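You operate a simulated robot arm through the tools that you are given. There is no shell and no other tool.

You are at the controls of a simulated robot arm. One attempt, no reset.

Task
Put things in order on the folding table. At the end: the yellow sanding pad stands where the pink sponge pad stood; the white label (marked "PEAS") from the folding table is in the grey tub; the pink sponge pad stands on top of the blue drink carton (marked "MILK"); the oak block stands on top of the grey box marked grout; whatever was shut is shut again. Leave all else as you found it, and nothing knocked over.

The check looks at the end state, three seconds after you hand in, the way a careful person would. Anything else that was tipped, shoved, dropped, spilled or broken makes it a failure.

Robot
A 6-joint arm with a two-finger parallel gripper, fixed in place. Base frame: the origin is on the floor under the middle of its stand, x ahead of it, y to its left, z up; the work surface is at about z = 74. Units: cm, degrees, N and s.
With the tool pointing down near the work surface it reaches from about 26 to 68 cm from the base axis. Its first joint turns from -66.0 to 66.0 degrees. Payload 2.9 kg.
The TCP is the grasp point between the finger pads, 3 cm short of the fingertips. In the tool frame z runs along the fingers and y along their closing line. Largest opening 11 cm; finger width 2, thickness 1; the body of the gripper, 4.8 by 11.2 cm, starts 5.5 cm behind the TCP.
Orientation is told as [roll, pitch, yaw] about the base's x, y, z axes, in that order, counted from this pose: with the fingers straight down and closing along the base's y, the tool's x points along the base's -x, its y along +y and its z along -z.

Tools
- The arm moves only by the tool apply_moves. Its argument "rows" is one flat list of numbers, 7 for each row, row after row: the shift along the base's x, y, z in cm, then the turn, a rotation vector about the base's x, y, z in degrees, then the opening, from 0 (shut) to 1 (fully open). In form: [x, y, z, rx, ry, rz, grip, x, y, z, rx, ry, rz, grip, ...]. A call has 1 to 20 rows; each row is the pose to reach, as a shift and turn from the pose commanded when the call began. Rows are played at 5 a second. More than 5 cm and 8.6 degrees between two rows, or a gripper value outside its range, and nothing of the call is played. Where a pose cannot be reached the arm comes as near as it can. A force on the tool above 40 N (or 10 N above the force at the start of the call, whichever is more), or a blocked arm, ends the call early, and 0.2 s more pass. The fingers move at their own pace (about 10.8 cm/s each) and stop on an object; they squeeze with about 38 N. The grip force told is the motor's: it shows also when the fingers shut on nothing. Time passes only in rows, and 0.2 s behind the last, so rows that repeat a pose let the fingers close. The reply holds the time, the measured pose of the TCP, the force on the tool along the base axes, the opening and the grip force, in the units named above and with some noise, with the torque about the TCP (base axes, N m) and any sound that the robot's microphone picked up.
- Cameras (640 x 400 px; columns grow to the right, rows downward): "scene" is fixed at [7.34, 45.5, 137.87]; the picture's right is [-0.67, -0.74, 0.00], its down [-0.48, 0.44, -0.76] and it looks along [0.56, -0.51, -0.65] (base axes); focal length 360 px, centre (320, 200). "wrist" rides on the gripper at [7.2, 1.7, -10.3] in the tool frame; the picture's right is [-0.23, 0.97, 0.00], its down [-0.76, -0.18, -0.62] and it looks along [-0.61, -0.14, 0.78] (tool axes); focal length 222 px, centre (320, 200). There is no depth. A picture from a camera that has moved, and an enlarged one, comes with that camera's place and axes in the base frame and with its lens. The place of the scene camera against the robot may be out by one fixed shift of up to 1.8 cm in any direction.
- capture(camera): a new picture of that camera. The clock stands still meanwhile.
- inspect(camera, box): a new picture of the part [left, top, right, bottom] of that camera's present view, enlarged. The clock stands still meanwhile.
- finish_job(): hands the job in; it is judged then, once.

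Nothing tells you positions but the pictures and the camera data. Unless the task says otherwise, let go and move clear before handing in.

The tools are called after "Request:" as a command line: name --argument value ..., lists and objects as JSON in quotes. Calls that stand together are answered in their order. apply_moves: Moves the arm, as the interface text tells. Its arguments: {"type":"object","properties":{"rows":{"type":"array","items":{"type":"number"}}},"required":["rows"]} The other tools are called the same way: capture (camera) takes a picture; inspect (camera, box) takes an enlarged picture of a part of a camera's view; finish_job () hands the job in.

At the start:

```text
clock: 0.0
tool_pos: [42.53, 12.43, 105.56]
tcp_rot: [0.0, 0.1, 0.0]
contact_force: [-0.5, 0.0, 1.2]
wrist_torque: [-0.01, -0.04, 0.01]
grip_width: 10.99
grasp_force: 0.0
```

scene: 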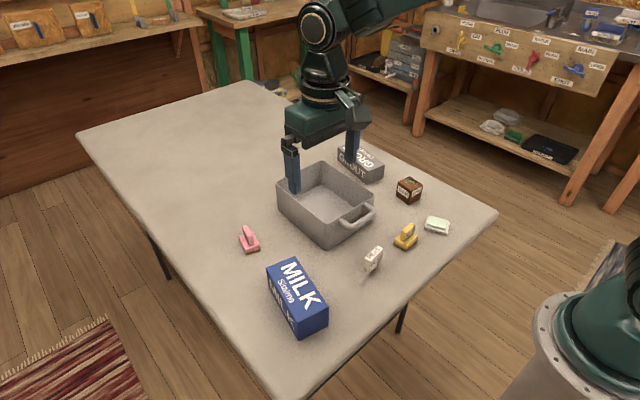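
wrist: 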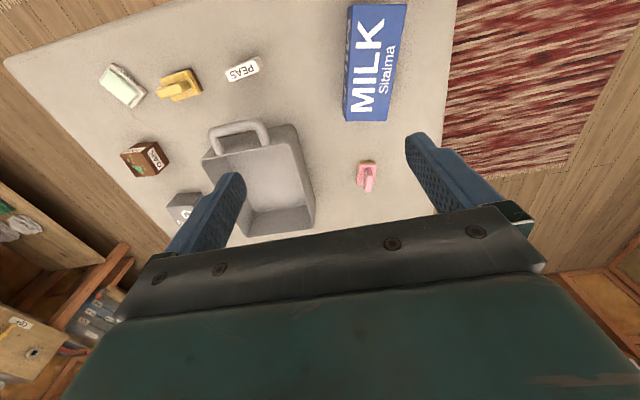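

I see a folding table with a grey open tub, a grey box marked grout, an oak block, yellow, pink and pale green pads, a white PEAS label and a blue MILK carton lying flat. I'll look at each more closely first.

Request:
inspect --camera "scene" --box '[220, 130, 500, 305]'

Request:
inspect --camera "scene" --box '[340, 140, 468, 220]'

Request:
inspect --camera "scene" --box '[340, 200, 468, 280]'

Request:
inspect --camera "scene" --box '[225, 210, 385, 310]'

Request:
inspect --camera "wrist" --box '[80, 40, 400, 240]'

```text
2.29 times, centred on (360, 218) of scene
camera zoom: at [7.34, 45.5, 137.87], right [-0.67, -0.74, 0.0], down [-0.48, 0.44, -0.76], along [0.56, -0.51, -0.65], focal length 822 px, centre (229, 160)
```

zoom: 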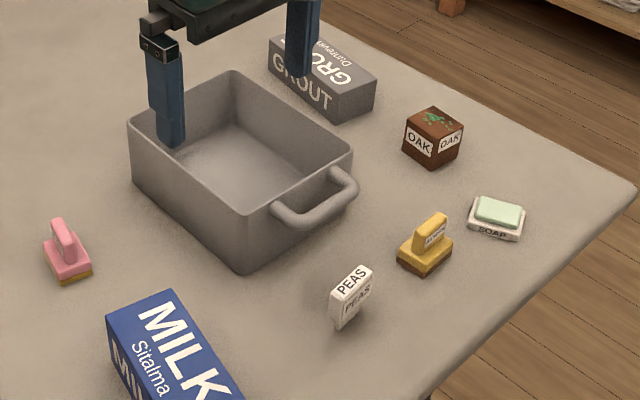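

```text
5.00 times, centred on (404, 180) of scene
camera zoom: at [7.34, 45.5, 137.87], right [-0.67, -0.74, 0.0], down [-0.48, 0.44, -0.76], along [0.56, -0.51, -0.65], focal length 1798 px, centre (-100, 300)
```

zoom: 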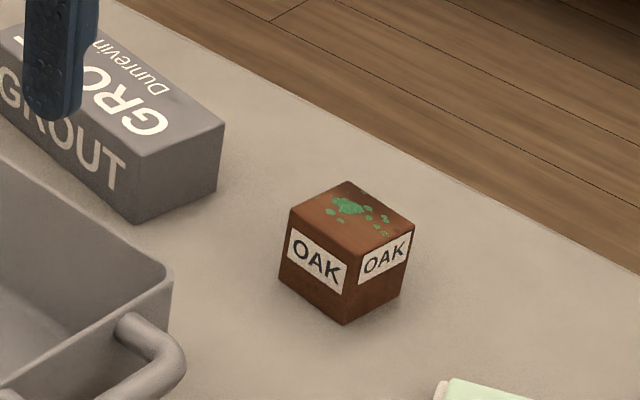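

```text
5.00 times, centred on (404, 240) of scene
camera zoom: at [7.34, 45.5, 137.87], right [-0.67, -0.74, 0.0], down [-0.48, 0.44, -0.76], along [0.56, -0.51, -0.65], focal length 1798 px, centre (-100, 0)
```

zoom: 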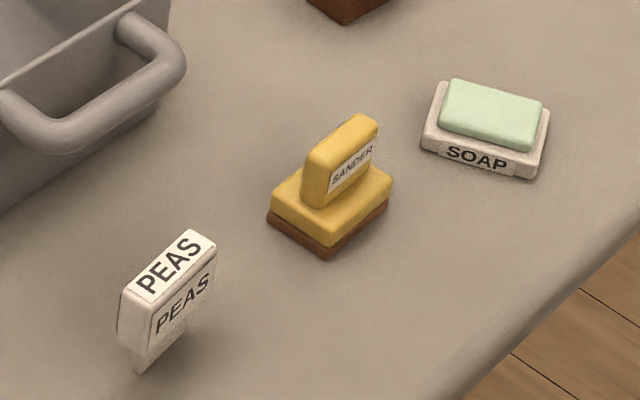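

```text
4.00 times, centred on (305, 260) of scene
camera zoom: at [7.34, 45.5, 137.87], right [-0.67, -0.74, 0.0], down [-0.48, 0.44, -0.76], along [0.56, -0.51, -0.65], focal length 1438 px, centre (380, -40)
```

zoom: 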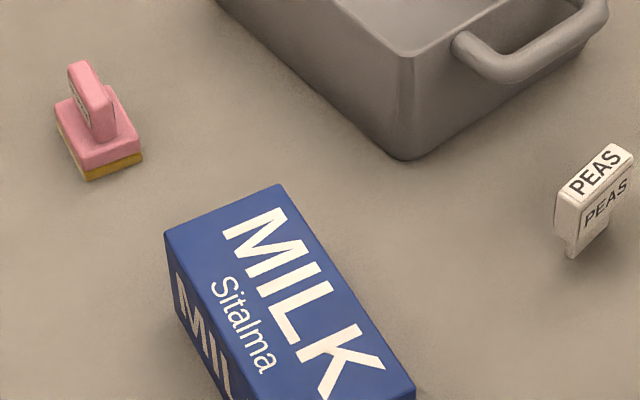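

```text
2.00 times, centred on (240, 140) of wrist
camera zoom: at [35.39, 14.08, 115.9], right [0.23, 0.97, 0.0], down [0.76, -0.18, 0.62], along [0.61, -0.14, -0.78], focal length 444 px, centre (480, 320)
```

zoom: 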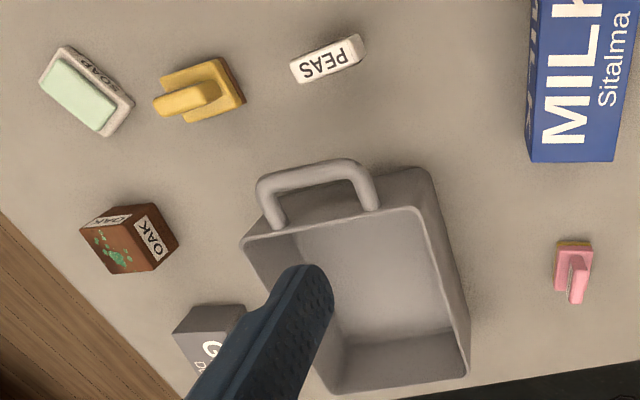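

The table layout is clear: PEAS label near (38, 1), yellow sander near (38, -9.5), oak near (48, -24), pink sponge near (62, 18), milk lying near (42, 21). I'll move the wrist camera closer to the pink pad and the milk carton to measure them.

Request:
apply_moves --rows '[2, 2, -3, 0, 0, 0, 1, 4, 4, -6, 0, 0, 0, 1, 6, 6, -9, 0, 0, 0, 1, 7.5, 7.6, -12, 0, 0, 0, 1, 7.5, 7.6, -12, 0, 0, 0, 1]'

Request:
capture --camera "wrist"

Request:
capture --camera "scene"

```text
clock: 1.2
tool_pos: [50.1, 20.11, 93.47]
tcp_rot: [0.0, 0.0, 0.1]
contact_force: [-0.1, -0.2, 0.8]
wrist_torque: [0.03, 0.0, 0.0]
grip_width: 11.01
grasp_force: 0.1
```

```text
taken
camera wrist: at [43.01, 21.73, 103.89], right [0.23, 0.97, 0.0], down [0.76, -0.18, 0.62], along [0.61, -0.14, -0.78], focal length 222 px, centre (320, 200)
```

wrist: 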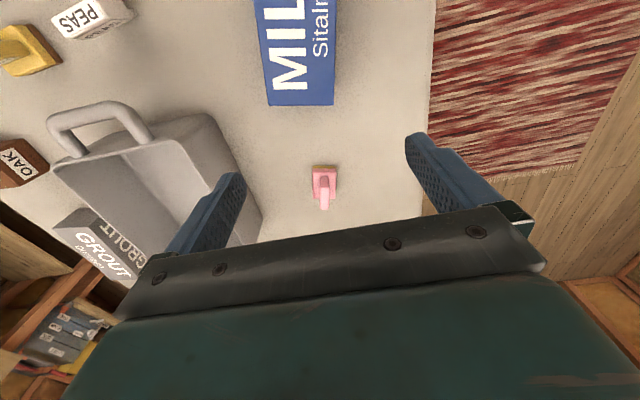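

```text
taken
```

scene: 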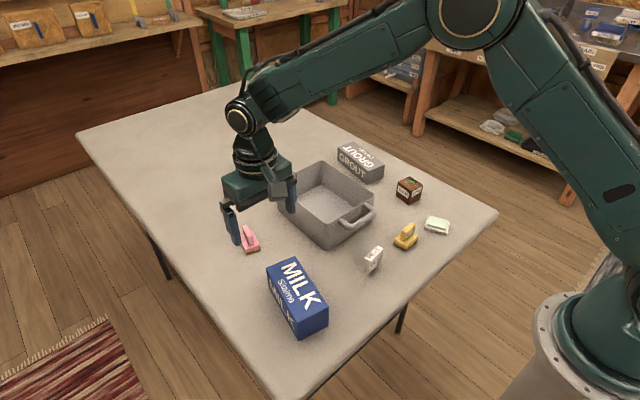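

The pink pad lies straight ahead of the gripper, and the milk carton is nearer the base. I'll enlarge both for exact corners.

Request:
inspect --camera "wrist" --box '[270, 140, 382, 210]'

Request:
inspect --camera "wrist" --box '[230, 0, 390, 100]'

Request:
inspect --camera "scene" --box '[330, 140, 410, 190]'

Request:
inspect --camera "wrist" --box '[0, 90, 192, 210]'

```text
5.71 times, centred on (326, 175) of wrist
camera zoom: at [43.01, 21.73, 103.89], right [0.23, 0.97, 0.0], down [0.76, -0.18, 0.62], along [0.61, -0.14, -0.78], focal length 1269 px, centre (286, 343)
```

zoom: 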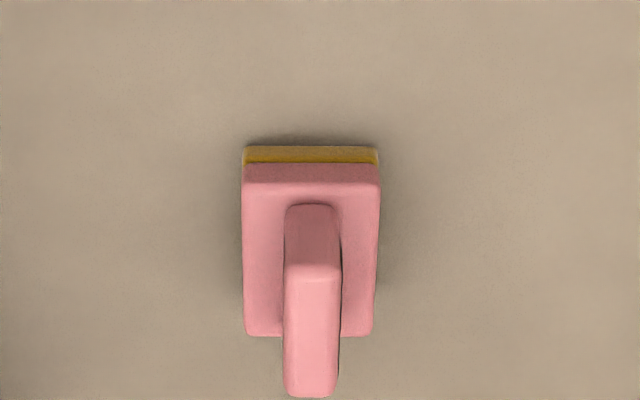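

```text
4.00 times, centred on (310, 50) of wrist
camera zoom: at [43.01, 21.73, 103.89], right [0.23, 0.97, 0.0], down [0.76, -0.18, 0.62], along [0.61, -0.14, -0.78], focal length 888 px, centre (360, 800)
```

zoom: 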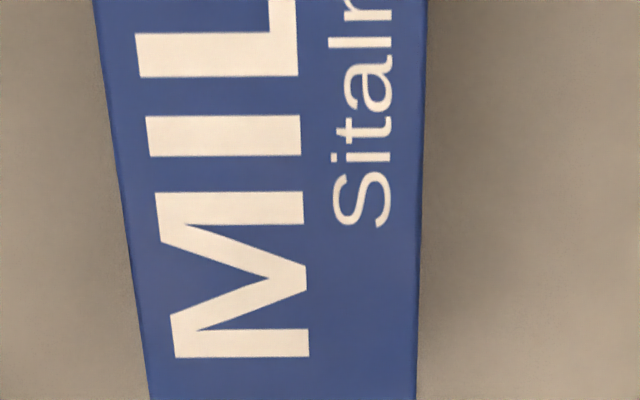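

```text
8.00 times, centred on (370, 165) of scene
camera zoom: at [7.34, 45.51, 137.87], right [-0.67, -0.74, 0.0], down [-0.48, 0.44, -0.76], along [0.56, -0.51, -0.65], focal length 2877 px, centre (-80, 480)
```

zoom: 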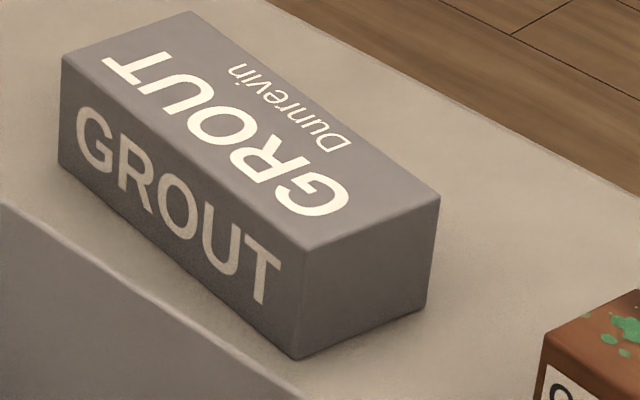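

```text
3.33 times, centred on (96, 150) of wrist
camera zoom: at [43.01, 21.73, 103.89], right [0.23, 0.97, 0.0], down [0.76, -0.18, 0.62], along [0.61, -0.14, -0.78], focal length 740 px, centre (1067, 367)
```

zoom: 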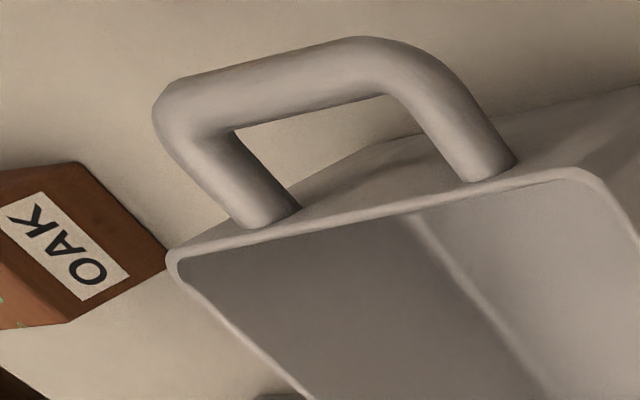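

Pink pad measured at about (62.3, 17.9), turned about -13°, with a handle 1.4 cm thick whose top is near z = 78.5. Next I'll move back to see the milk carton whole.

Request:
apply_moves --rows '[-4, 0, 0.5, 0, 0, 0, 1, -8, 0, 1, 0, 0, 0, 1, -12, 0, 1.5, 0, 0, 0, 1, -16, 0, 2, 0, 0, 0, 1, -19, 0, 2, 0, 0, 0, 1, -19, 0, 2, 0, 0, 0, 1]'

Request:
capture --camera "wrist"

Request:
inspect --camera "wrist" --box '[240, 60, 432, 180]'

Request:
capture --camera "scene"

```text
clock: 2.6
tool_pos: [31.08, 20.01, 95.42]
tcp_rot: [0.0, 0.0, 0.0]
contact_force: [0.1, 0.2, -0.3]
wrist_torque: [0.0, -0.01, -0.01]
grip_width: 10.97
grasp_force: 0.0
```

```text
taken
camera wrist: at [23.95, 21.67, 105.85], right [0.23, 0.97, 0.0], down [0.76, -0.18, 0.62], along [0.61, -0.14, -0.78], focal length 222 px, centre (320, 200)
```

wrist: 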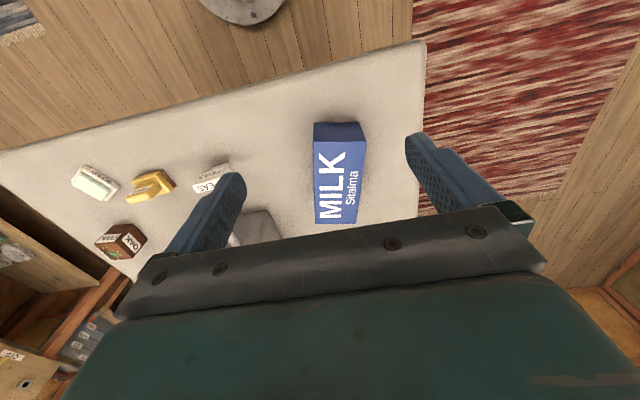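

```text
3.33 times, centred on (336, 120) of wrist
camera zoom: at [23.95, 21.67, 105.85], right [0.23, 0.97, 0.0], down [0.76, -0.18, 0.62], along [0.61, -0.14, -0.78], focal length 740 px, centre (267, 467)
```

zoom: 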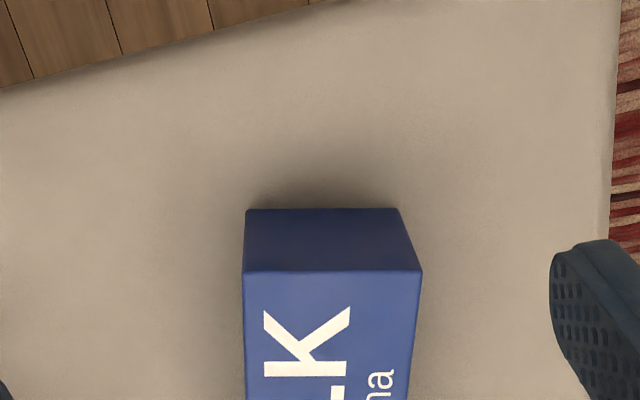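

```text
taken
```

scene: 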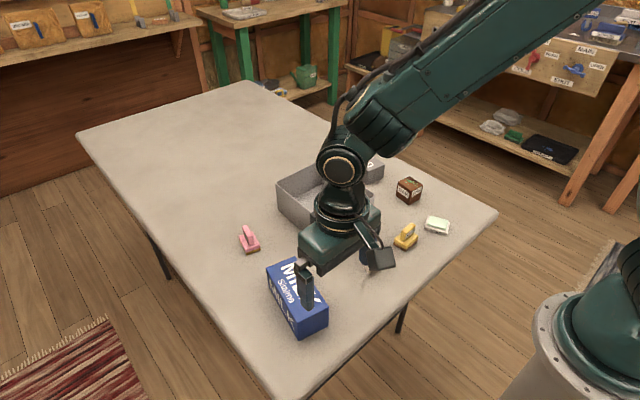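

The milk carton's top is at about z = 80.4, centred near (42.3, 19.8), also turned about -13°. Next I'll look at the PEAS label, the sander and the soap.

Request:
apply_moves --rows '[-0.5, -4, -1, 0, 0, 0, 1, -1, -8, -2, 0, 0, 0, 1, -1.5, -12, -3, 0, 0, 0, 1, -2, -16, -4, 0, 0, 0, 1, -2, -20, -5, 0, 0, 0, 1, -2, -22, -5, 0, 0, 0, 1, -2, -22, -5, 0, 0, 0, 1]'

Request:
capture --camera "wrist"

Request:
inspect --camera "wrist" --box '[200, 100, 424, 240]'

```text
clock: 4.2
tool_pos: [29.13, -1.95, 90.47]
tcp_rot: [0.0, 0.0, 0.2]
contact_force: [-0.1, -0.2, 0.3]
wrist_torque: [-0.05, 0.02, 0.01]
grip_width: 10.99
grasp_force: 0.1
```

```text
taken
camera wrist: at [21.92, -0.36, 100.97], right [0.23, 0.97, 0.0], down [0.76, -0.18, 0.62], along [0.61, -0.14, -0.78], focal length 222 px, centre (320, 200)
```

wrist: 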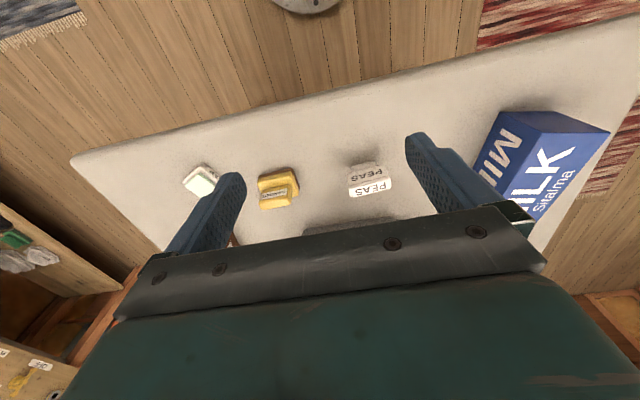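

```text
2.86 times, centred on (312, 170) of wrist
camera zoom: at [21.92, -0.36, 100.97], right [0.23, 0.97, 0.0], down [0.76, -0.18, 0.62], along [0.61, -0.14, -0.78], focal length 635 px, centre (343, 286)
```

zoom: 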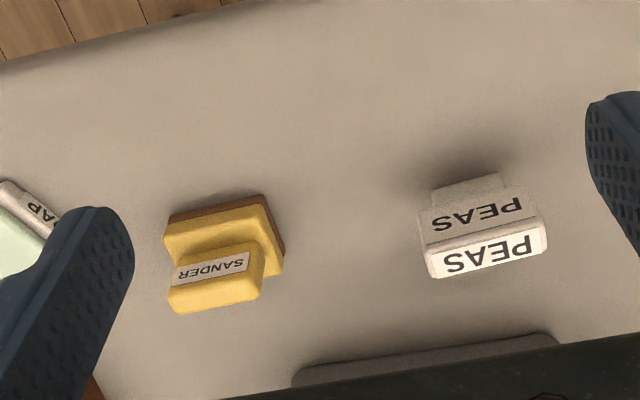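

Both the sander and the label are in view. The label looks like a thick tag on a narrower foot, so I'll zoom in on both.

Request:
inspect --camera "wrist" --box '[330, 145, 410, 205]'

Request:
inspect --camera "wrist" --box '[240, 155, 320, 215]'

Request:
inspect --camera "scene" --box '[350, 236, 398, 281]'

Request:
inspect --camera "scene" --box '[380, 210, 428, 255]'

```text
6.67 times, centred on (370, 175) of wrist
camera zoom: at [21.92, -0.36, 100.97], right [0.23, 0.97, 0.0], down [0.76, -0.18, 0.62], along [0.61, -0.14, -0.78], focal length 1481 px, centre (-13, 367)
```

zoom: 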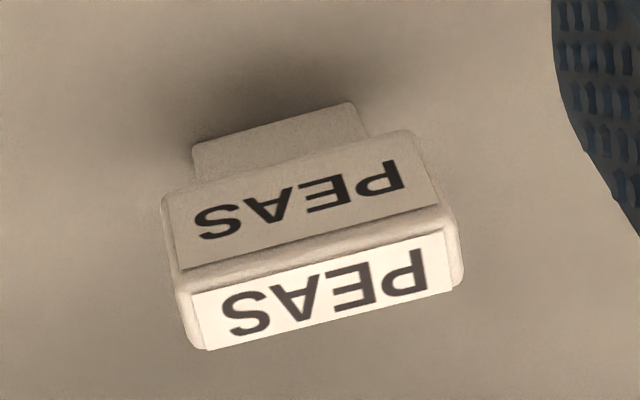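

```text
6.67 times, centred on (280, 185) of wrist
camera zoom: at [21.92, -0.36, 100.97], right [0.23, 0.97, 0.0], down [0.76, -0.18, 0.62], along [0.61, -0.14, -0.78], focal length 1481 px, centre (587, 300)
```

zoom: 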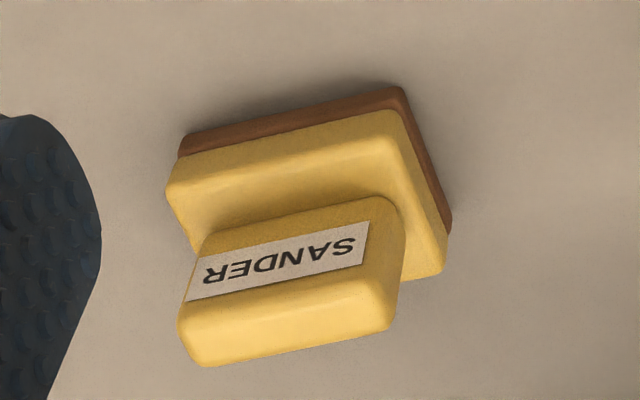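

```text
8.89 times, centred on (374, 258) of scene
camera zoom: at [7.34, 45.5, 137.87], right [-0.67, -0.74, 0.0], down [-0.48, 0.44, -0.76], along [0.56, -0.51, -0.65], focal length 3196 px, centre (-160, -320)
```

zoom: 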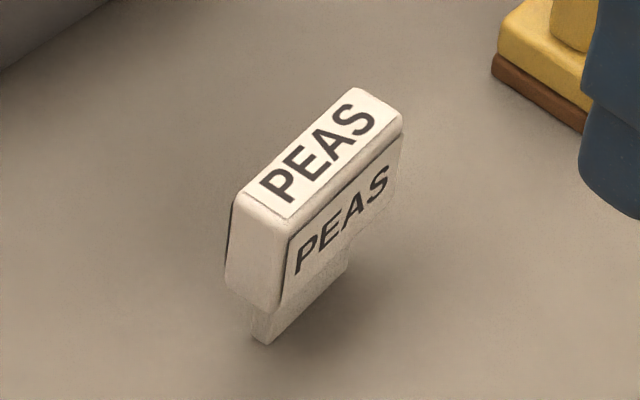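

```text
8.89 times, centred on (404, 232) of scene
camera zoom: at [7.34, 45.5, 137.87], right [-0.67, -0.74, 0.0], down [-0.48, 0.44, -0.76], along [0.56, -0.51, -0.65], focal length 3196 px, centre (-427, -89)
```

zoom: 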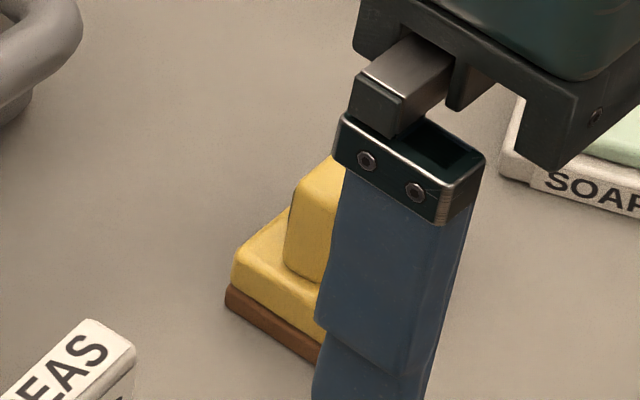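

The label head is about 1.5 cm thick at (38.3, 1.9), turned about +4°. The sander handle is at (38.5, -10.3), running along y. Next I'll look at the oak block and the grout box.

Request:
apply_moves --rows '[2, -3.8, 0.5, 0, 0, 0, 1, 4, -7.6, 1, 0, 0, 0, 1, 6, -11.4, 1.5, 0, 0, 0, 1, 8, -15.2, 2, 0, 0, 0, 1, 10, -18, 2.5, 0, 0, 0, 1, 10, -18, 2.5, 0, 0, 0, 1]'

Request:
capture --camera "wrist"

Request:
inspect --camera "wrist" --box '[240, 100, 432, 220]'

Request:
capture --camera "scene"

```text
clock: 5.6
tool_pos: [38.98, -19.97, 92.89]
tcp_rot: [0.0, 0.0, 0.0]
contact_force: [-0.7, -0.2, 0.1]
wrist_torque: [-0.01, 0.01, 0.0]
grip_width: 10.99
grasp_force: 0.1
```

```text
taken
camera wrist: at [31.94, -18.37, 103.32], right [0.23, 0.97, 0.0], down [0.76, -0.18, 0.62], along [0.61, -0.14, -0.78], focal length 222 px, centre (320, 200)
```

wrist: 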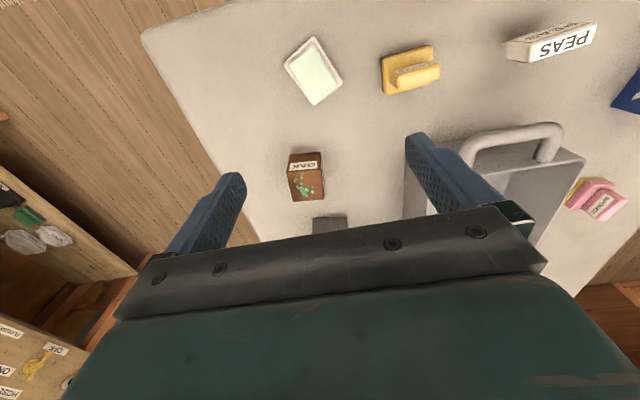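

```text
3.33 times, centred on (336, 160) of wrist
camera zoom: at [31.94, -18.37, 103.32], right [0.23, 0.97, 0.0], down [0.76, -0.18, 0.62], along [0.61, -0.14, -0.78], focal length 740 px, centre (267, 333)
```

zoom: 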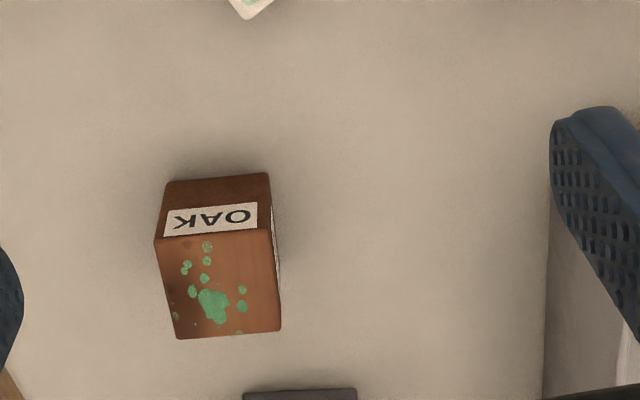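

```text
taken
```

scene: 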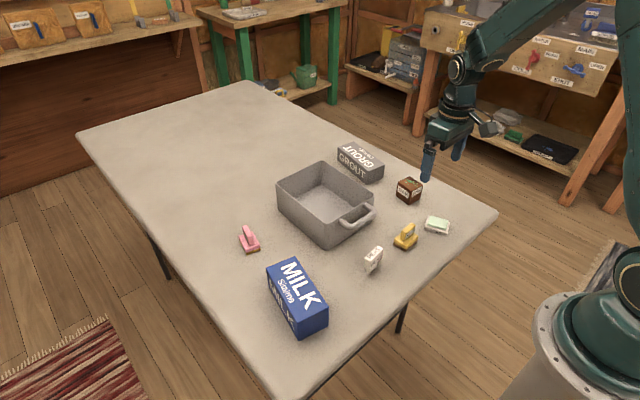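

Request:
inspect --camera "wrist" --box '[270, 135, 350, 210]'

Request:
inspect --camera "scene" --box '[330, 135, 442, 205]'

Request:
inspect --camera "scene" --box '[264, 150, 392, 250]'

```text
5.33 times, centred on (310, 172) of wrist
camera zoom: at [31.94, -18.37, 103.32], right [0.23, 0.97, 0.0], down [0.76, -0.18, 0.62], along [0.61, -0.14, -0.78], focal length 1185 px, centre (373, 347)
```

zoom: 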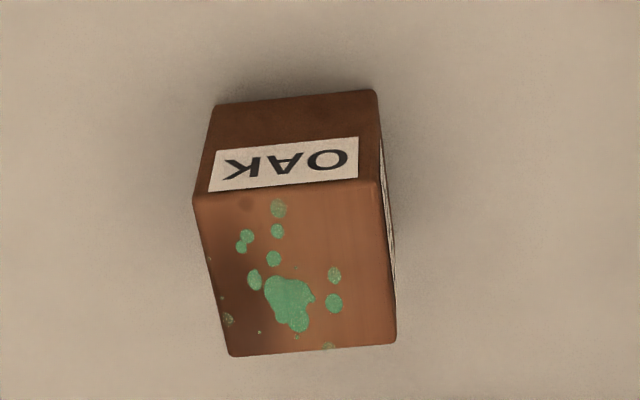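

```text
5.71 times, centred on (386, 170) of scene
camera zoom: at [7.34, 45.5, 137.87], right [-0.67, -0.74, 0.0], down [-0.48, 0.44, -0.76], along [0.56, -0.51, -0.65], focal length 2055 px, centre (-57, 371)
```

zoom: 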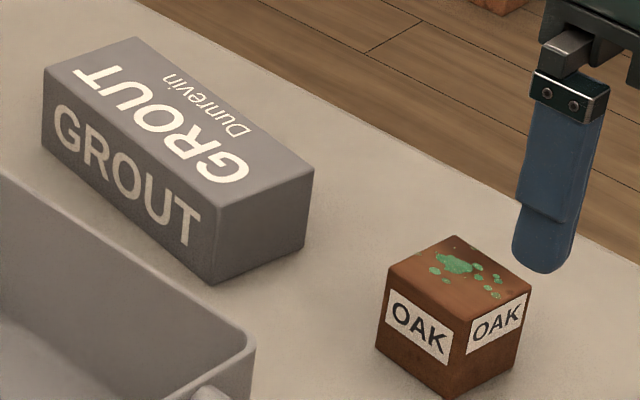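

```text
4.00 times, centred on (328, 200) of scene
camera zoom: at [7.34, 45.5, 137.87], right [-0.67, -0.74, 0.0], down [-0.48, 0.44, -0.76], along [0.56, -0.51, -0.65], focal length 1438 px, centre (288, 200)
```

zoom: 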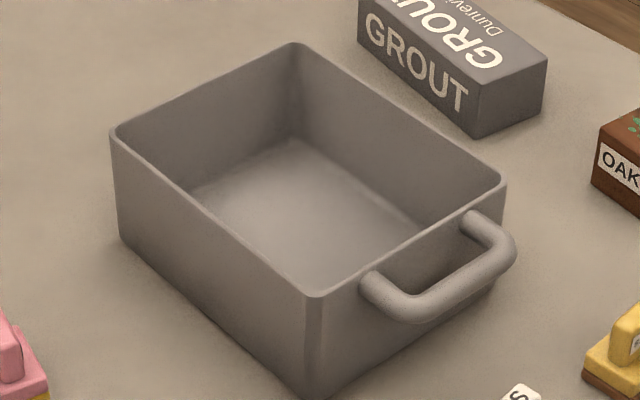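

The oak block is about 4.5 cm on a side, centred at (48.3, -24.1), turned about -7°. Next I'll view the grout box and the tub from closer.

Request:
apply_moves --rows '[3, 0, 1, 0, 0, 0, 1, 6, 0, 2, 0, 0, 0, 1, 9, 0, 3, 0, 0, 0, 1, 11, 0, 3, 0, 0, 0, 1, 11, 0, 3, 0, 0, 0, 1]'

Request:
capture --camera "wrist"

Request:
inspect --camera "wrist" --box '[300, 110, 428, 210]'

```text
clock: 6.8
tool_pos: [50.01, -19.85, 95.96]
tcp_rot: [0.1, 0.0, 0.1]
contact_force: [-0.2, -0.6, -0.6]
wrist_torque: [0.0, -0.01, -0.01]
grip_width: 10.98
grasp_force: 0.1
```

```text
taken
camera wrist: at [42.96, -18.33, 106.38], right [0.23, 0.97, 0.0], down [0.76, -0.18, 0.62], along [0.61, -0.14, -0.78], focal length 222 px, centre (320, 200)
```

wrist: 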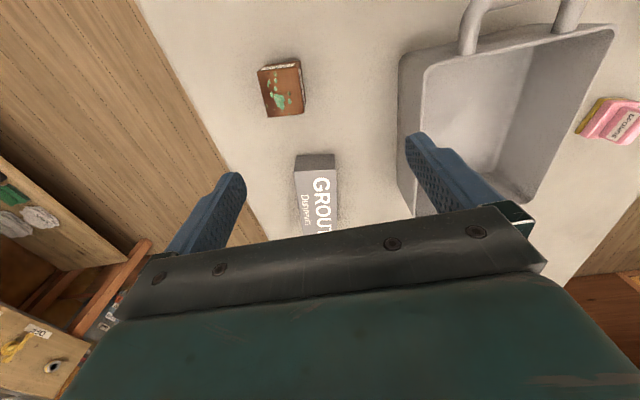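

```text
4.00 times, centred on (364, 160) of wrist
camera zoom: at [42.96, -18.33, 106.38], right [0.23, 0.97, 0.0], down [0.76, -0.18, 0.62], along [0.61, -0.14, -0.78], focal length 888 px, centre (144, 360)
```

zoom: 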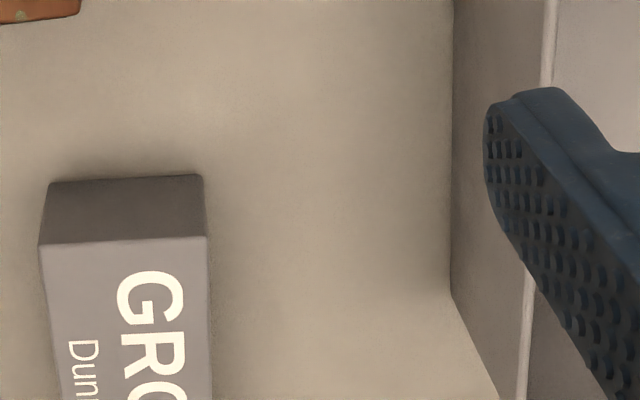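

The grout box top is at about z = 78.8, its near end around (58.9, -22.8), turned about -10°; the tub spans about x 49–68, y -10–5.5. I'll start with the oak block: hover over it and check the alignment.

Request:
apply_moves --rows '[-0.5, -1.2, -3, 0, 0, -2, 1, -1, -2.4, -6, 0, 0, -4, 1, -1.5, -3.4, -9, 0, 0, -6, 1, -1.78, -4.09, -11.7, 0, 0, -7.4, 1, -1.78, -4.09, -11.7, 0, 0, -7.4, 1]'

Request:
capture --camera "wrist"

Request:
capture --camera "scene"

```text
clock: 8.0
tool_pos: [48.27, -24.1, 84.27]
tcp_rot: [0.1, 0.1, -7.5]
contact_force: [0.3, -0.2, -0.2]
wrist_torque: [0.0, 0.0, 0.03]
grip_width: 11.0
grasp_force: 0.1
```

```text
taken
camera wrist: at [41.35, -21.5, 94.71], right [0.35, 0.94, 0.0], down [0.73, -0.27, 0.62], along [0.58, -0.22, -0.78], focal length 222 px, centre (320, 200)
```

wrist: 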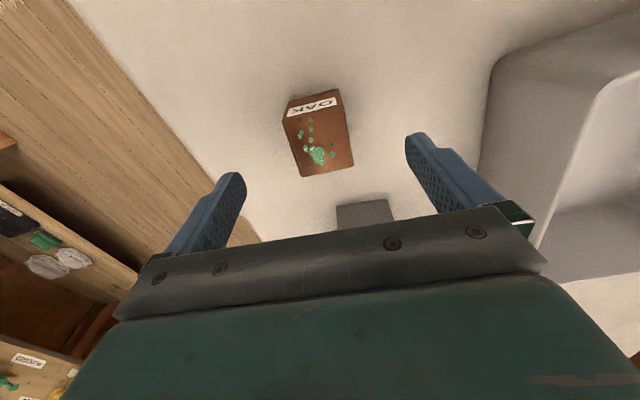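

```text
taken
```

scene: 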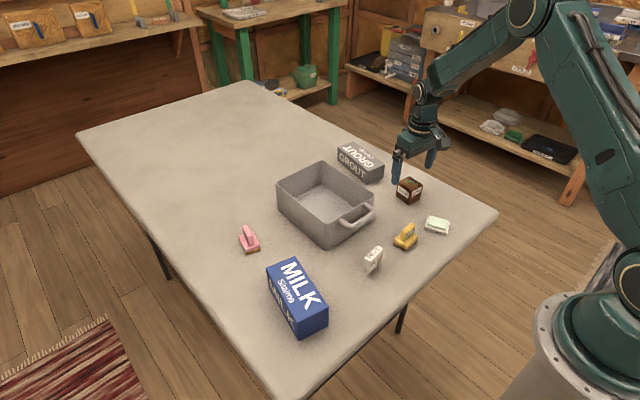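

The oak is centred under the gripper and lined up with it. I'll go down and grip it.

Request:
apply_moves --rows '[0, 0, -2, 0, 0, 0, 1, 0, 0, -4, 0, 0, 0, 1, 0, 0, -5.5, 0, 0, 0, 1, 0, 0, -6.6, 0, 0, 0, 1, 0, 0, -6.6, 0, 0, 0, 0.7, 0, 0, -6.6, 0, 0, 0, 0.5, 0, 0, -6.6, 0, 0, 0, 0.3, 0, 0, -6.6, 0, 0, 0, 0.3, 0, 0, -6.6, 0, 0, 0, 0.3]'

Request:
capture --camera "wrist"

Request:
inspect --camera "scene" --box '[330, 120, 458, 210]'

```text
clock: 10.0
tool_pos: [48.32, -24.02, 77.74]
tcp_rot: [0.0, -0.1, -7.4]
contact_force: [-0.6, 0.3, 1.1]
wrist_torque: [0.02, 0.0, 0.01]
grip_width: 4.44
grasp_force: 38.1
```

```text
taken
camera wrist: at [41.4, -21.51, 88.13], right [0.35, 0.94, 0.0], down [0.73, -0.27, 0.62], along [0.58, -0.22, -0.78], focal length 222 px, centre (320, 200)
```

wrist: 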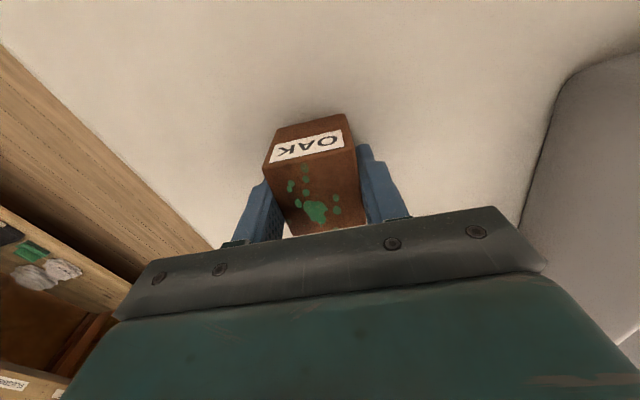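

```text
4.44 times, centred on (394, 165) of scene
camera zoom: at [7.34, 45.5, 137.87], right [-0.67, -0.74, 0.0], down [-0.48, 0.44, -0.76], along [0.56, -0.51, -0.65], focal length 1598 px, centre (-9, 356)
```

zoom: 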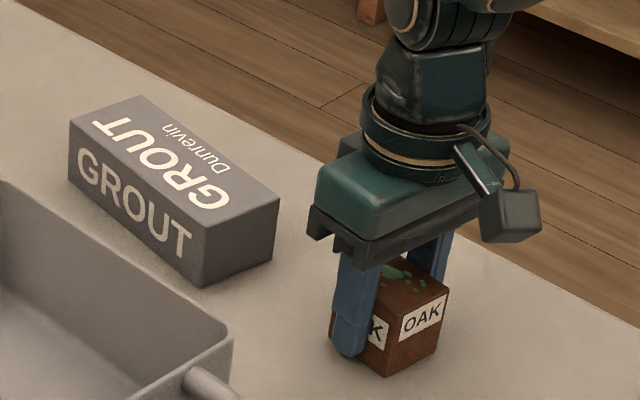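

The oak is held (4.4 cm wide). I'll lift it and carry it over the near half of the grout box, then check before lowering.

Request:
apply_moves --rows '[0, 0, 2, 0, 0, 0, 0.3, 0, 0, 4.5, 0, 0, 0, 0.3, 0, 0, 7.5, 0, 0, 0, 0.3, 0, 0, 10, 0, 0, 0, 0.3, 3, 0.1, 10, 0, 0, -0.6, 0.3, 6, 0.2, 10, 0, 0, -1.2, 0.3, 9, 0.3, 10, 0, 0, -1.8, 0.3, 12, 0.5, 10, 0, 0, -2.4, 0.3, 14.1, 0.62, 10, 0, 0, -2.6, 0.3, 14.1, 0.62, 10, 0, 0, -2.6, 0.3]'

Request:
capture --camera "wrist"

Request:
inspect --camera "scene" --box '[310, 110, 438, 200]'

```text
clock: 12.2
tool_pos: [62.35, -23.4, 87.5]
tcp_rot: [0.1, 0.0, -10.1]
contact_force: [0.2, -0.4, -0.7]
wrist_torque: [-0.02, -0.02, -0.01]
grip_width: 4.44
grasp_force: 37.7
```

```text
taken
camera wrist: at [55.61, -20.58, 98.01], right [0.39, 0.92, 0.0], down [0.72, -0.31, 0.62], along [0.57, -0.24, -0.78], focal length 222 px, centre (320, 200)
```

wrist: 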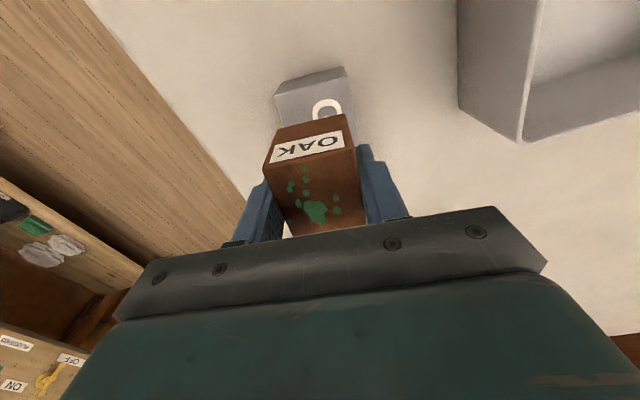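

```text
4.44 times, centred on (374, 155) of scene
camera zoom: at [7.34, 45.5, 137.87], right [-0.67, -0.74, 0.0], down [-0.48, 0.44, -0.76], along [0.56, -0.51, -0.65], focal length 1598 px, centre (80, 400)
```

zoom: 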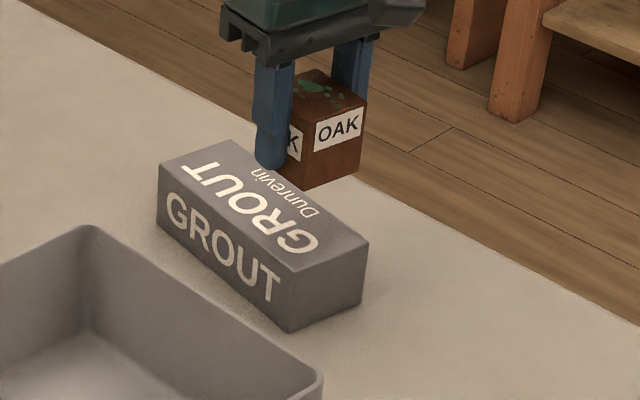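

The arm reaches here with the oak upright. I'll check the grout box position against the oak in the enlarged wrist view.

Request:
inspect --camera "wrist" --box '[250, 50, 378, 150]'

```text
4.00 times, centred on (314, 100) of wrist
camera zoom: at [55.61, -20.58, 98.01], right [0.39, 0.92, 0.0], down [0.72, -0.31, 0.62], along [0.57, -0.24, -0.78], focal length 888 px, centre (344, 600)
```

zoom: 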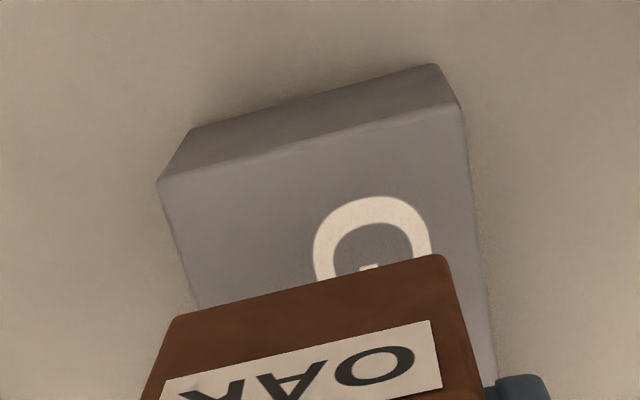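

The grout box measures the same as before, and the oak sits centrally over it. I'll lower slowly towards contact.

Request:
apply_moves --rows '[0, 0, -2, 0, 0, 0, 0.3, 0, 0, -3.5, 0, 0, 0, 0.3, 0, 0, -4.5, 0, 0, 0, 0.3, 0, 0, -4.9, 0, 0, 0, 0.3, 0, 0, -5, 0, 0, 0, 0.3, 0, 0, -5, 0, 0, 0, 0.3]'

Request:
inspect --camera "scene" --box '[320, 110, 432, 195]'

```text
clock: 13.6
tool_pos: [62.38, -23.48, 82.65]
tcp_rot: [0.0, -0.2, -9.9]
contact_force: [-1.1, 0.3, 3.8]
wrist_torque: [0.03, 0.12, -0.03]
grip_width: 4.43
grasp_force: 37.9
```

```text
4.71 times, centred on (376, 152) of scene
camera zoom: at [7.33, 45.51, 137.87], right [-0.67, -0.74, 0.0], down [-0.48, 0.44, -0.76], along [0.56, -0.51, -0.65], focal length 1692 px, centre (56, 424)
```

zoom: 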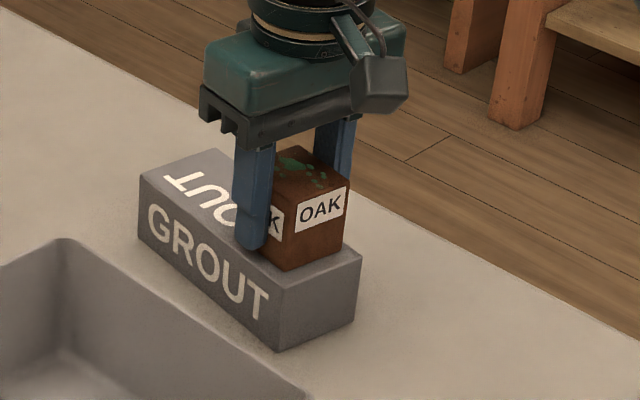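

The force has risen to about 4 N, so the oak is resting on the box. I'll open and lift straight up.

Request:
apply_moves --rows '[0, 0, 0, 0, 0, 0, 0.45, 0, 0, 0, 0, 0, 0, 0.6, 0, 0, 0, 0, 0, 0, 0.7, 0, 0, 1.5, 0, 0, 0, 0.7, 0, 0, 4.5, 0, 0, 0, 0.7, 0, 0, 8.5, 0, 0, 0, 0.7, 0, 0, 12, 0, 0, 0, 0.7, 0, 0, 12, 0, 0, 0, 0.7]'

Request:
inspect --camera "scene" --box '[320, 110, 448, 200]'

Request:
capture --camera "wrist"

```text
clock: 15.4
tool_pos: [62.39, -23.48, 94.63]
tcp_rot: [0.0, 0.0, -10.0]
contact_force: [0.0, -0.5, -0.1]
wrist_torque: [0.0, 0.02, 0.03]
grip_width: 7.71
grasp_force: 0.1
```

```text
4.44 times, centred on (384, 155) of scene
camera zoom: at [7.34, 45.5, 137.87], right [-0.67, -0.74, 0.0], down [-0.48, 0.44, -0.76], along [0.56, -0.51, -0.65], focal length 1598 px, centre (36, 400)
```

zoom: 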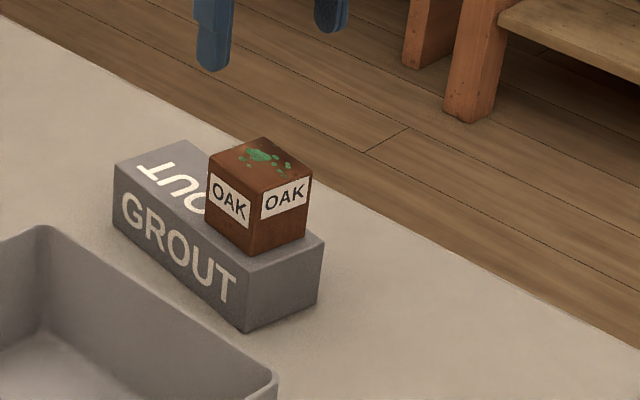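

```text
taken
camera wrist: at [55.68, -20.67, 105.15], right [0.39, 0.92, 0.0], down [0.72, -0.31, 0.62], along [0.57, -0.24, -0.78], focal length 222 px, centre (320, 200)
```

wrist: 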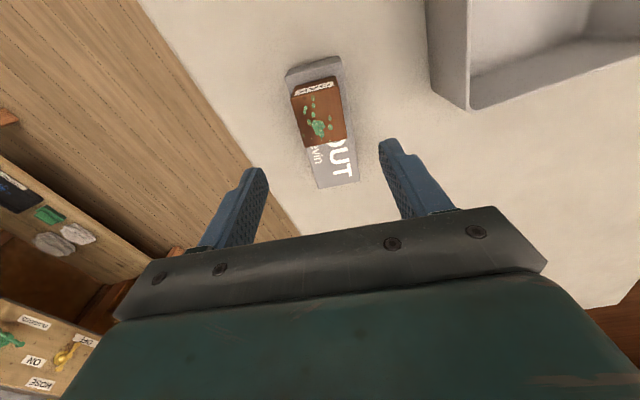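

The oak block stands squarely on the grout box. Now I'll go over the tub to the pink pad and hover above it.

Request:
apply_moves --rows '[0, 4.6, 0, 0, 0, 0, 0.6, 0, 9.2, 0, 0, 0, 0, 0.6, 0, 13.8, 0, 0, 0, 0, 0.6, 0, 18.4, 0, 0, 0, 0, 0.6, 0, 23, 0, 0, 0, -1, 0.6, 0, 27.6, 0, 0, 0, -2, 0.6, 0, 32.2, 0, 0, 0, -3, 0.6, 0, 36.8, 0, 0, 0, -3.2, 0.6, -0.06, 41.34, 0, 0, 0, -3.2, 0.6, -0.06, 41.34, -4, 0, 0, -3.2, 0.6, -0.06, 41.34, -8, 0, 0, -3.2, 0.6, -0.06, 41.34, -10.65, 0, 0, -3.2, 0.6, -0.06, 41.34, -10.65, 0, 0, -3.2, 0.6]'

Request:
capture --camera "wrist"

Request:
inspect --camera "wrist" --box '[256, 100, 384, 200]'

Request:
capture --camera "scene"

```text
clock: 18.2
tool_pos: [62.25, 17.86, 83.99]
tcp_rot: [0.0, 0.0, -13.1]
contact_force: [0.7, 0.2, -0.5]
wrist_torque: [-0.03, 0.03, 0.0]
grip_width: 6.59
grasp_force: 0.1
```

```text
taken
camera wrist: at [55.68, 21.08, 94.35], right [0.44, 0.9, 0.0], down [0.7, -0.35, 0.62], along [0.56, -0.28, -0.78], focal length 222 px, centre (320, 200)
```

wrist: 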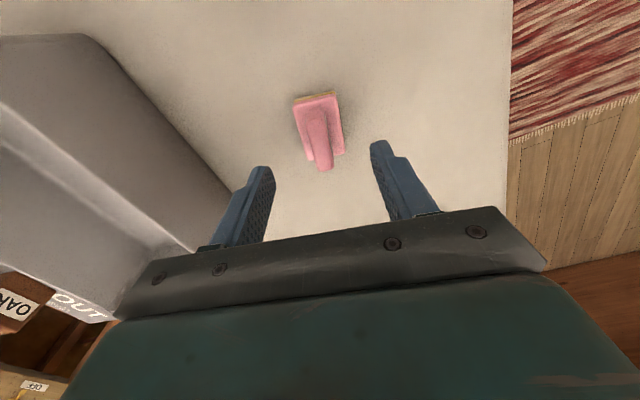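

```text
4.00 times, centred on (320, 150) of wrist
camera zoom: at [55.68, 21.08, 94.35], right [0.44, 0.9, 0.0], down [0.7, -0.35, 0.62], along [0.56, -0.28, -0.78], focal length 888 px, centre (320, 400)
```

zoom: 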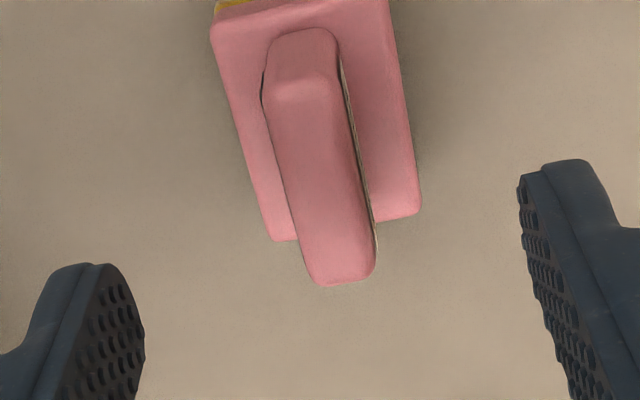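

```text
taken
```

scene: 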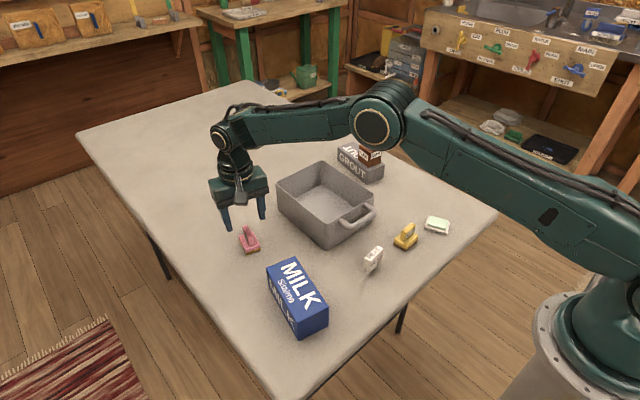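

The handle is centred under the gripper and the yaw is off by only about 1°. I'll go down onto the handle and grip it.

Request:
apply_moves --rows '[0, 0, -1.5, 0, 0, -0.9, 0.6, 0, 0, -3, 0, 0, -0.9, 0.5, 0, 0, -4.2, 0, 0, -0.9, 0.4, 0, 0, -4.7, 0, 0, -0.9, 0.4, 0, 0, -4.7, 0, 0, -0.9, 0.25, 0, 0, -4.7, 0, 0, -0.9, 0.15, 0, 0, -4.7, 0, 0, -0.9, 0.05, 0, 0, -4.7, 0, 0, -0.9, 0.05, 0, 0, -4.7, 0, 0, -0.9, 0.05]'

Request:
capture --camera "wrist"

Request:
inspect --camera "scene" --box '[196, 150, 308, 270]'

```text
clock: 20.2
tool_pos: [62.18, 17.98, 79.41]
tcp_rot: [0.0, -0.1, -14.0]
contact_force: [0.0, -0.1, 0.0]
wrist_torque: [0.02, 0.02, 0.02]
grip_width: 1.27
grasp_force: 38.2
```

```text
taken
camera wrist: at [55.79, 21.25, 89.74], right [0.46, 0.89, 0.0], down [0.7, -0.36, 0.62], along [0.55, -0.28, -0.78], focal length 222 px, centre (320, 200)
```

wrist: 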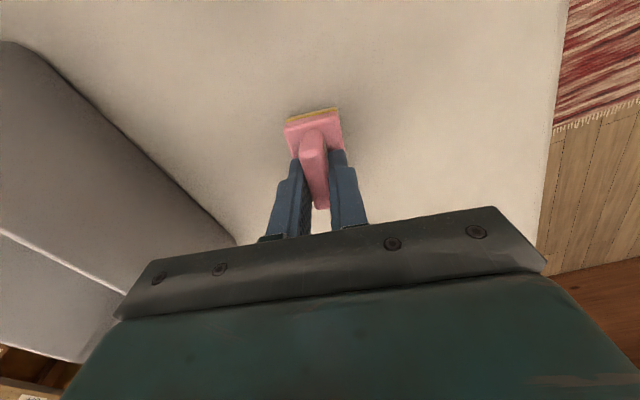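

```text
3.33 times, centred on (252, 210) of scene
camera zoom: at [7.34, 45.5, 137.87], right [-0.67, -0.74, 0.0], down [-0.48, 0.44, -0.76], along [0.56, -0.51, -0.65], focal length 1199 px, centre (547, 167)
```

zoom: 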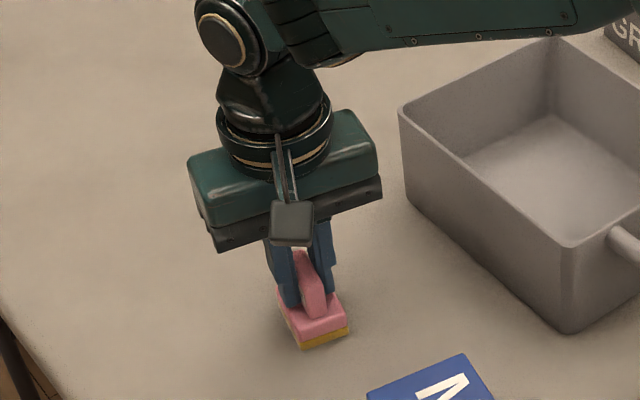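

The pink pad is held (1.3 cm). I'll lift it and carry it over the milk carton.

Request:
apply_moves --rows '[0, 0, 1.5, 0, 0, 0, 0.05, 0, 0, 4, 0, 0, 0, 0.05, 0, 0, 7, 0, 0, 0, 0.05, 0, 0, 10, 0, 0, 0, 0.05, -3, 0.3, 11, 0, 0, 0, 0.05, -7, 0.7, 11, 0, 0, 0.4, 0.05, -11, 1.1, 11, 0, 0, 0.9, 0.05, -15, 1.5, 11, 0, 0, 0.9, 0.05, -18, 1.8, 11, 0, 0, 0.9, 0.05, -20, 1.95, 11, 0, 0, 0.9, 0.05, -20, 1.95, 11, 0, 0, 0.9, 0.05]'

Request:
capture --camera "wrist"

Request:
inspect --camera "scene" --box '[230, 220, 374, 340]'

```text
clock: 22.6
tool_pos: [42.25, 19.76, 90.37]
tcp_rot: [0.0, -0.1, -13.2]
contact_force: [-0.4, -0.4, -0.8]
wrist_torque: [0.01, -0.01, 0.01]
grip_width: 1.29
grasp_force: 38.1
```

```text
taken
camera wrist: at [35.68, 23.02, 100.72], right [0.44, 0.9, 0.0], down [0.7, -0.35, 0.62], along [0.56, -0.28, -0.78], focal length 222 px, centre (320, 200)
```

wrist: 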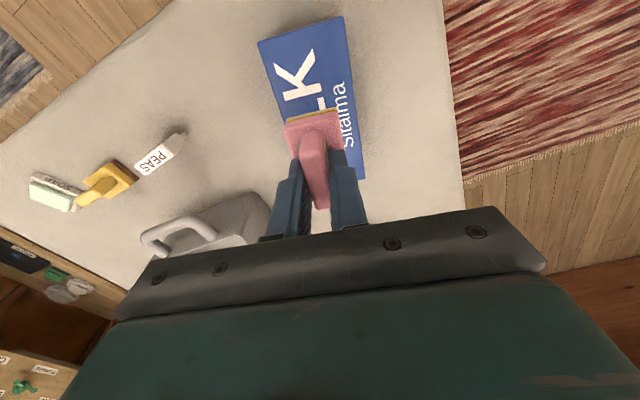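

```text
3.33 times, centred on (302, 280) of scene
camera zoom: at [7.34, 45.5, 137.87], right [-0.67, -0.74, 0.0], down [-0.48, 0.44, -0.76], along [0.56, -0.51, -0.65], focal length 1199 px, centre (380, -67)
```

zoom: 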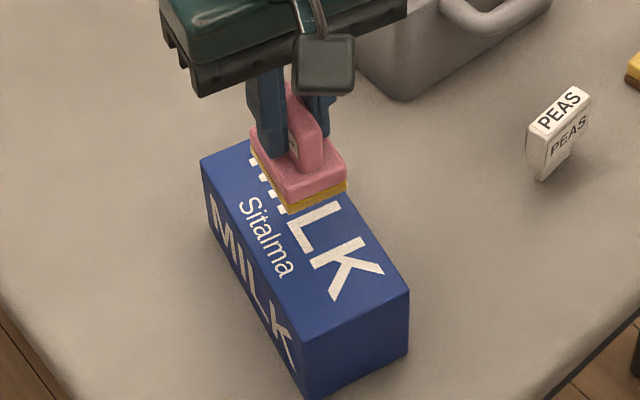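

The pad is over the centre of the carton. I'll lower it gently.

Request:
apply_moves --rows '[0, 0, -2, 0, 0, 0, 0.05, 0, 0, -3.5, 0, 0, 0, 0.05, 0, 0, -4.2, 0, 0, 0, 0.05, 0, 0, -4.4, 0, 0, 0, 0.05, 0, 0, -4.4, 0, 0, 0, 0.05]'

Request:
inspect --camera "scene" --box '[250, 240, 330, 310]'

```text
clock: 23.8
tool_pos: [42.28, 19.83, 85.89]
tcp_rot: [-0.1, 0.0, -13.2]
contact_force: [-0.3, 0.0, -0.6]
wrist_torque: [0.01, 0.01, 0.01]
grip_width: 1.29
grasp_force: 38.4
```

```text
5.71 times, centred on (290, 275) of scene
camera zoom: at [7.34, 45.5, 137.87], right [-0.67, -0.74, 0.0], down [-0.48, 0.44, -0.76], along [0.56, -0.51, -0.65], focal length 2055 px, centre (491, -229)
```

zoom: 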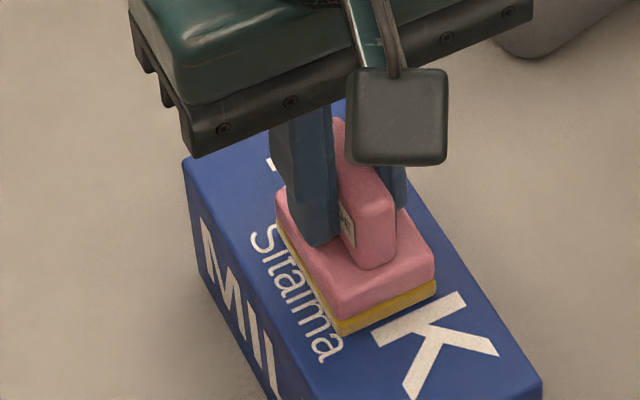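

There is no contact yet, so I'll go on in small steps.

Request:
apply_moves --rows '[0, 0, -0.1, 0, 0, 0, 0.05, 0, 0, -0.15, 0, 0, 0, 0.05, 0, 0, -0.15, 0, 0, 0, 0.05]'

```text
clock: 24.6
tool_pos: [42.22, 19.92, 85.85]
tcp_rot: [0.1, -0.1, -13.1]
contact_force: [-1.9, -0.6, 14.3]
wrist_torque: [-0.07, 0.24, 0.01]
grip_width: 1.3
grasp_force: 38.3
```

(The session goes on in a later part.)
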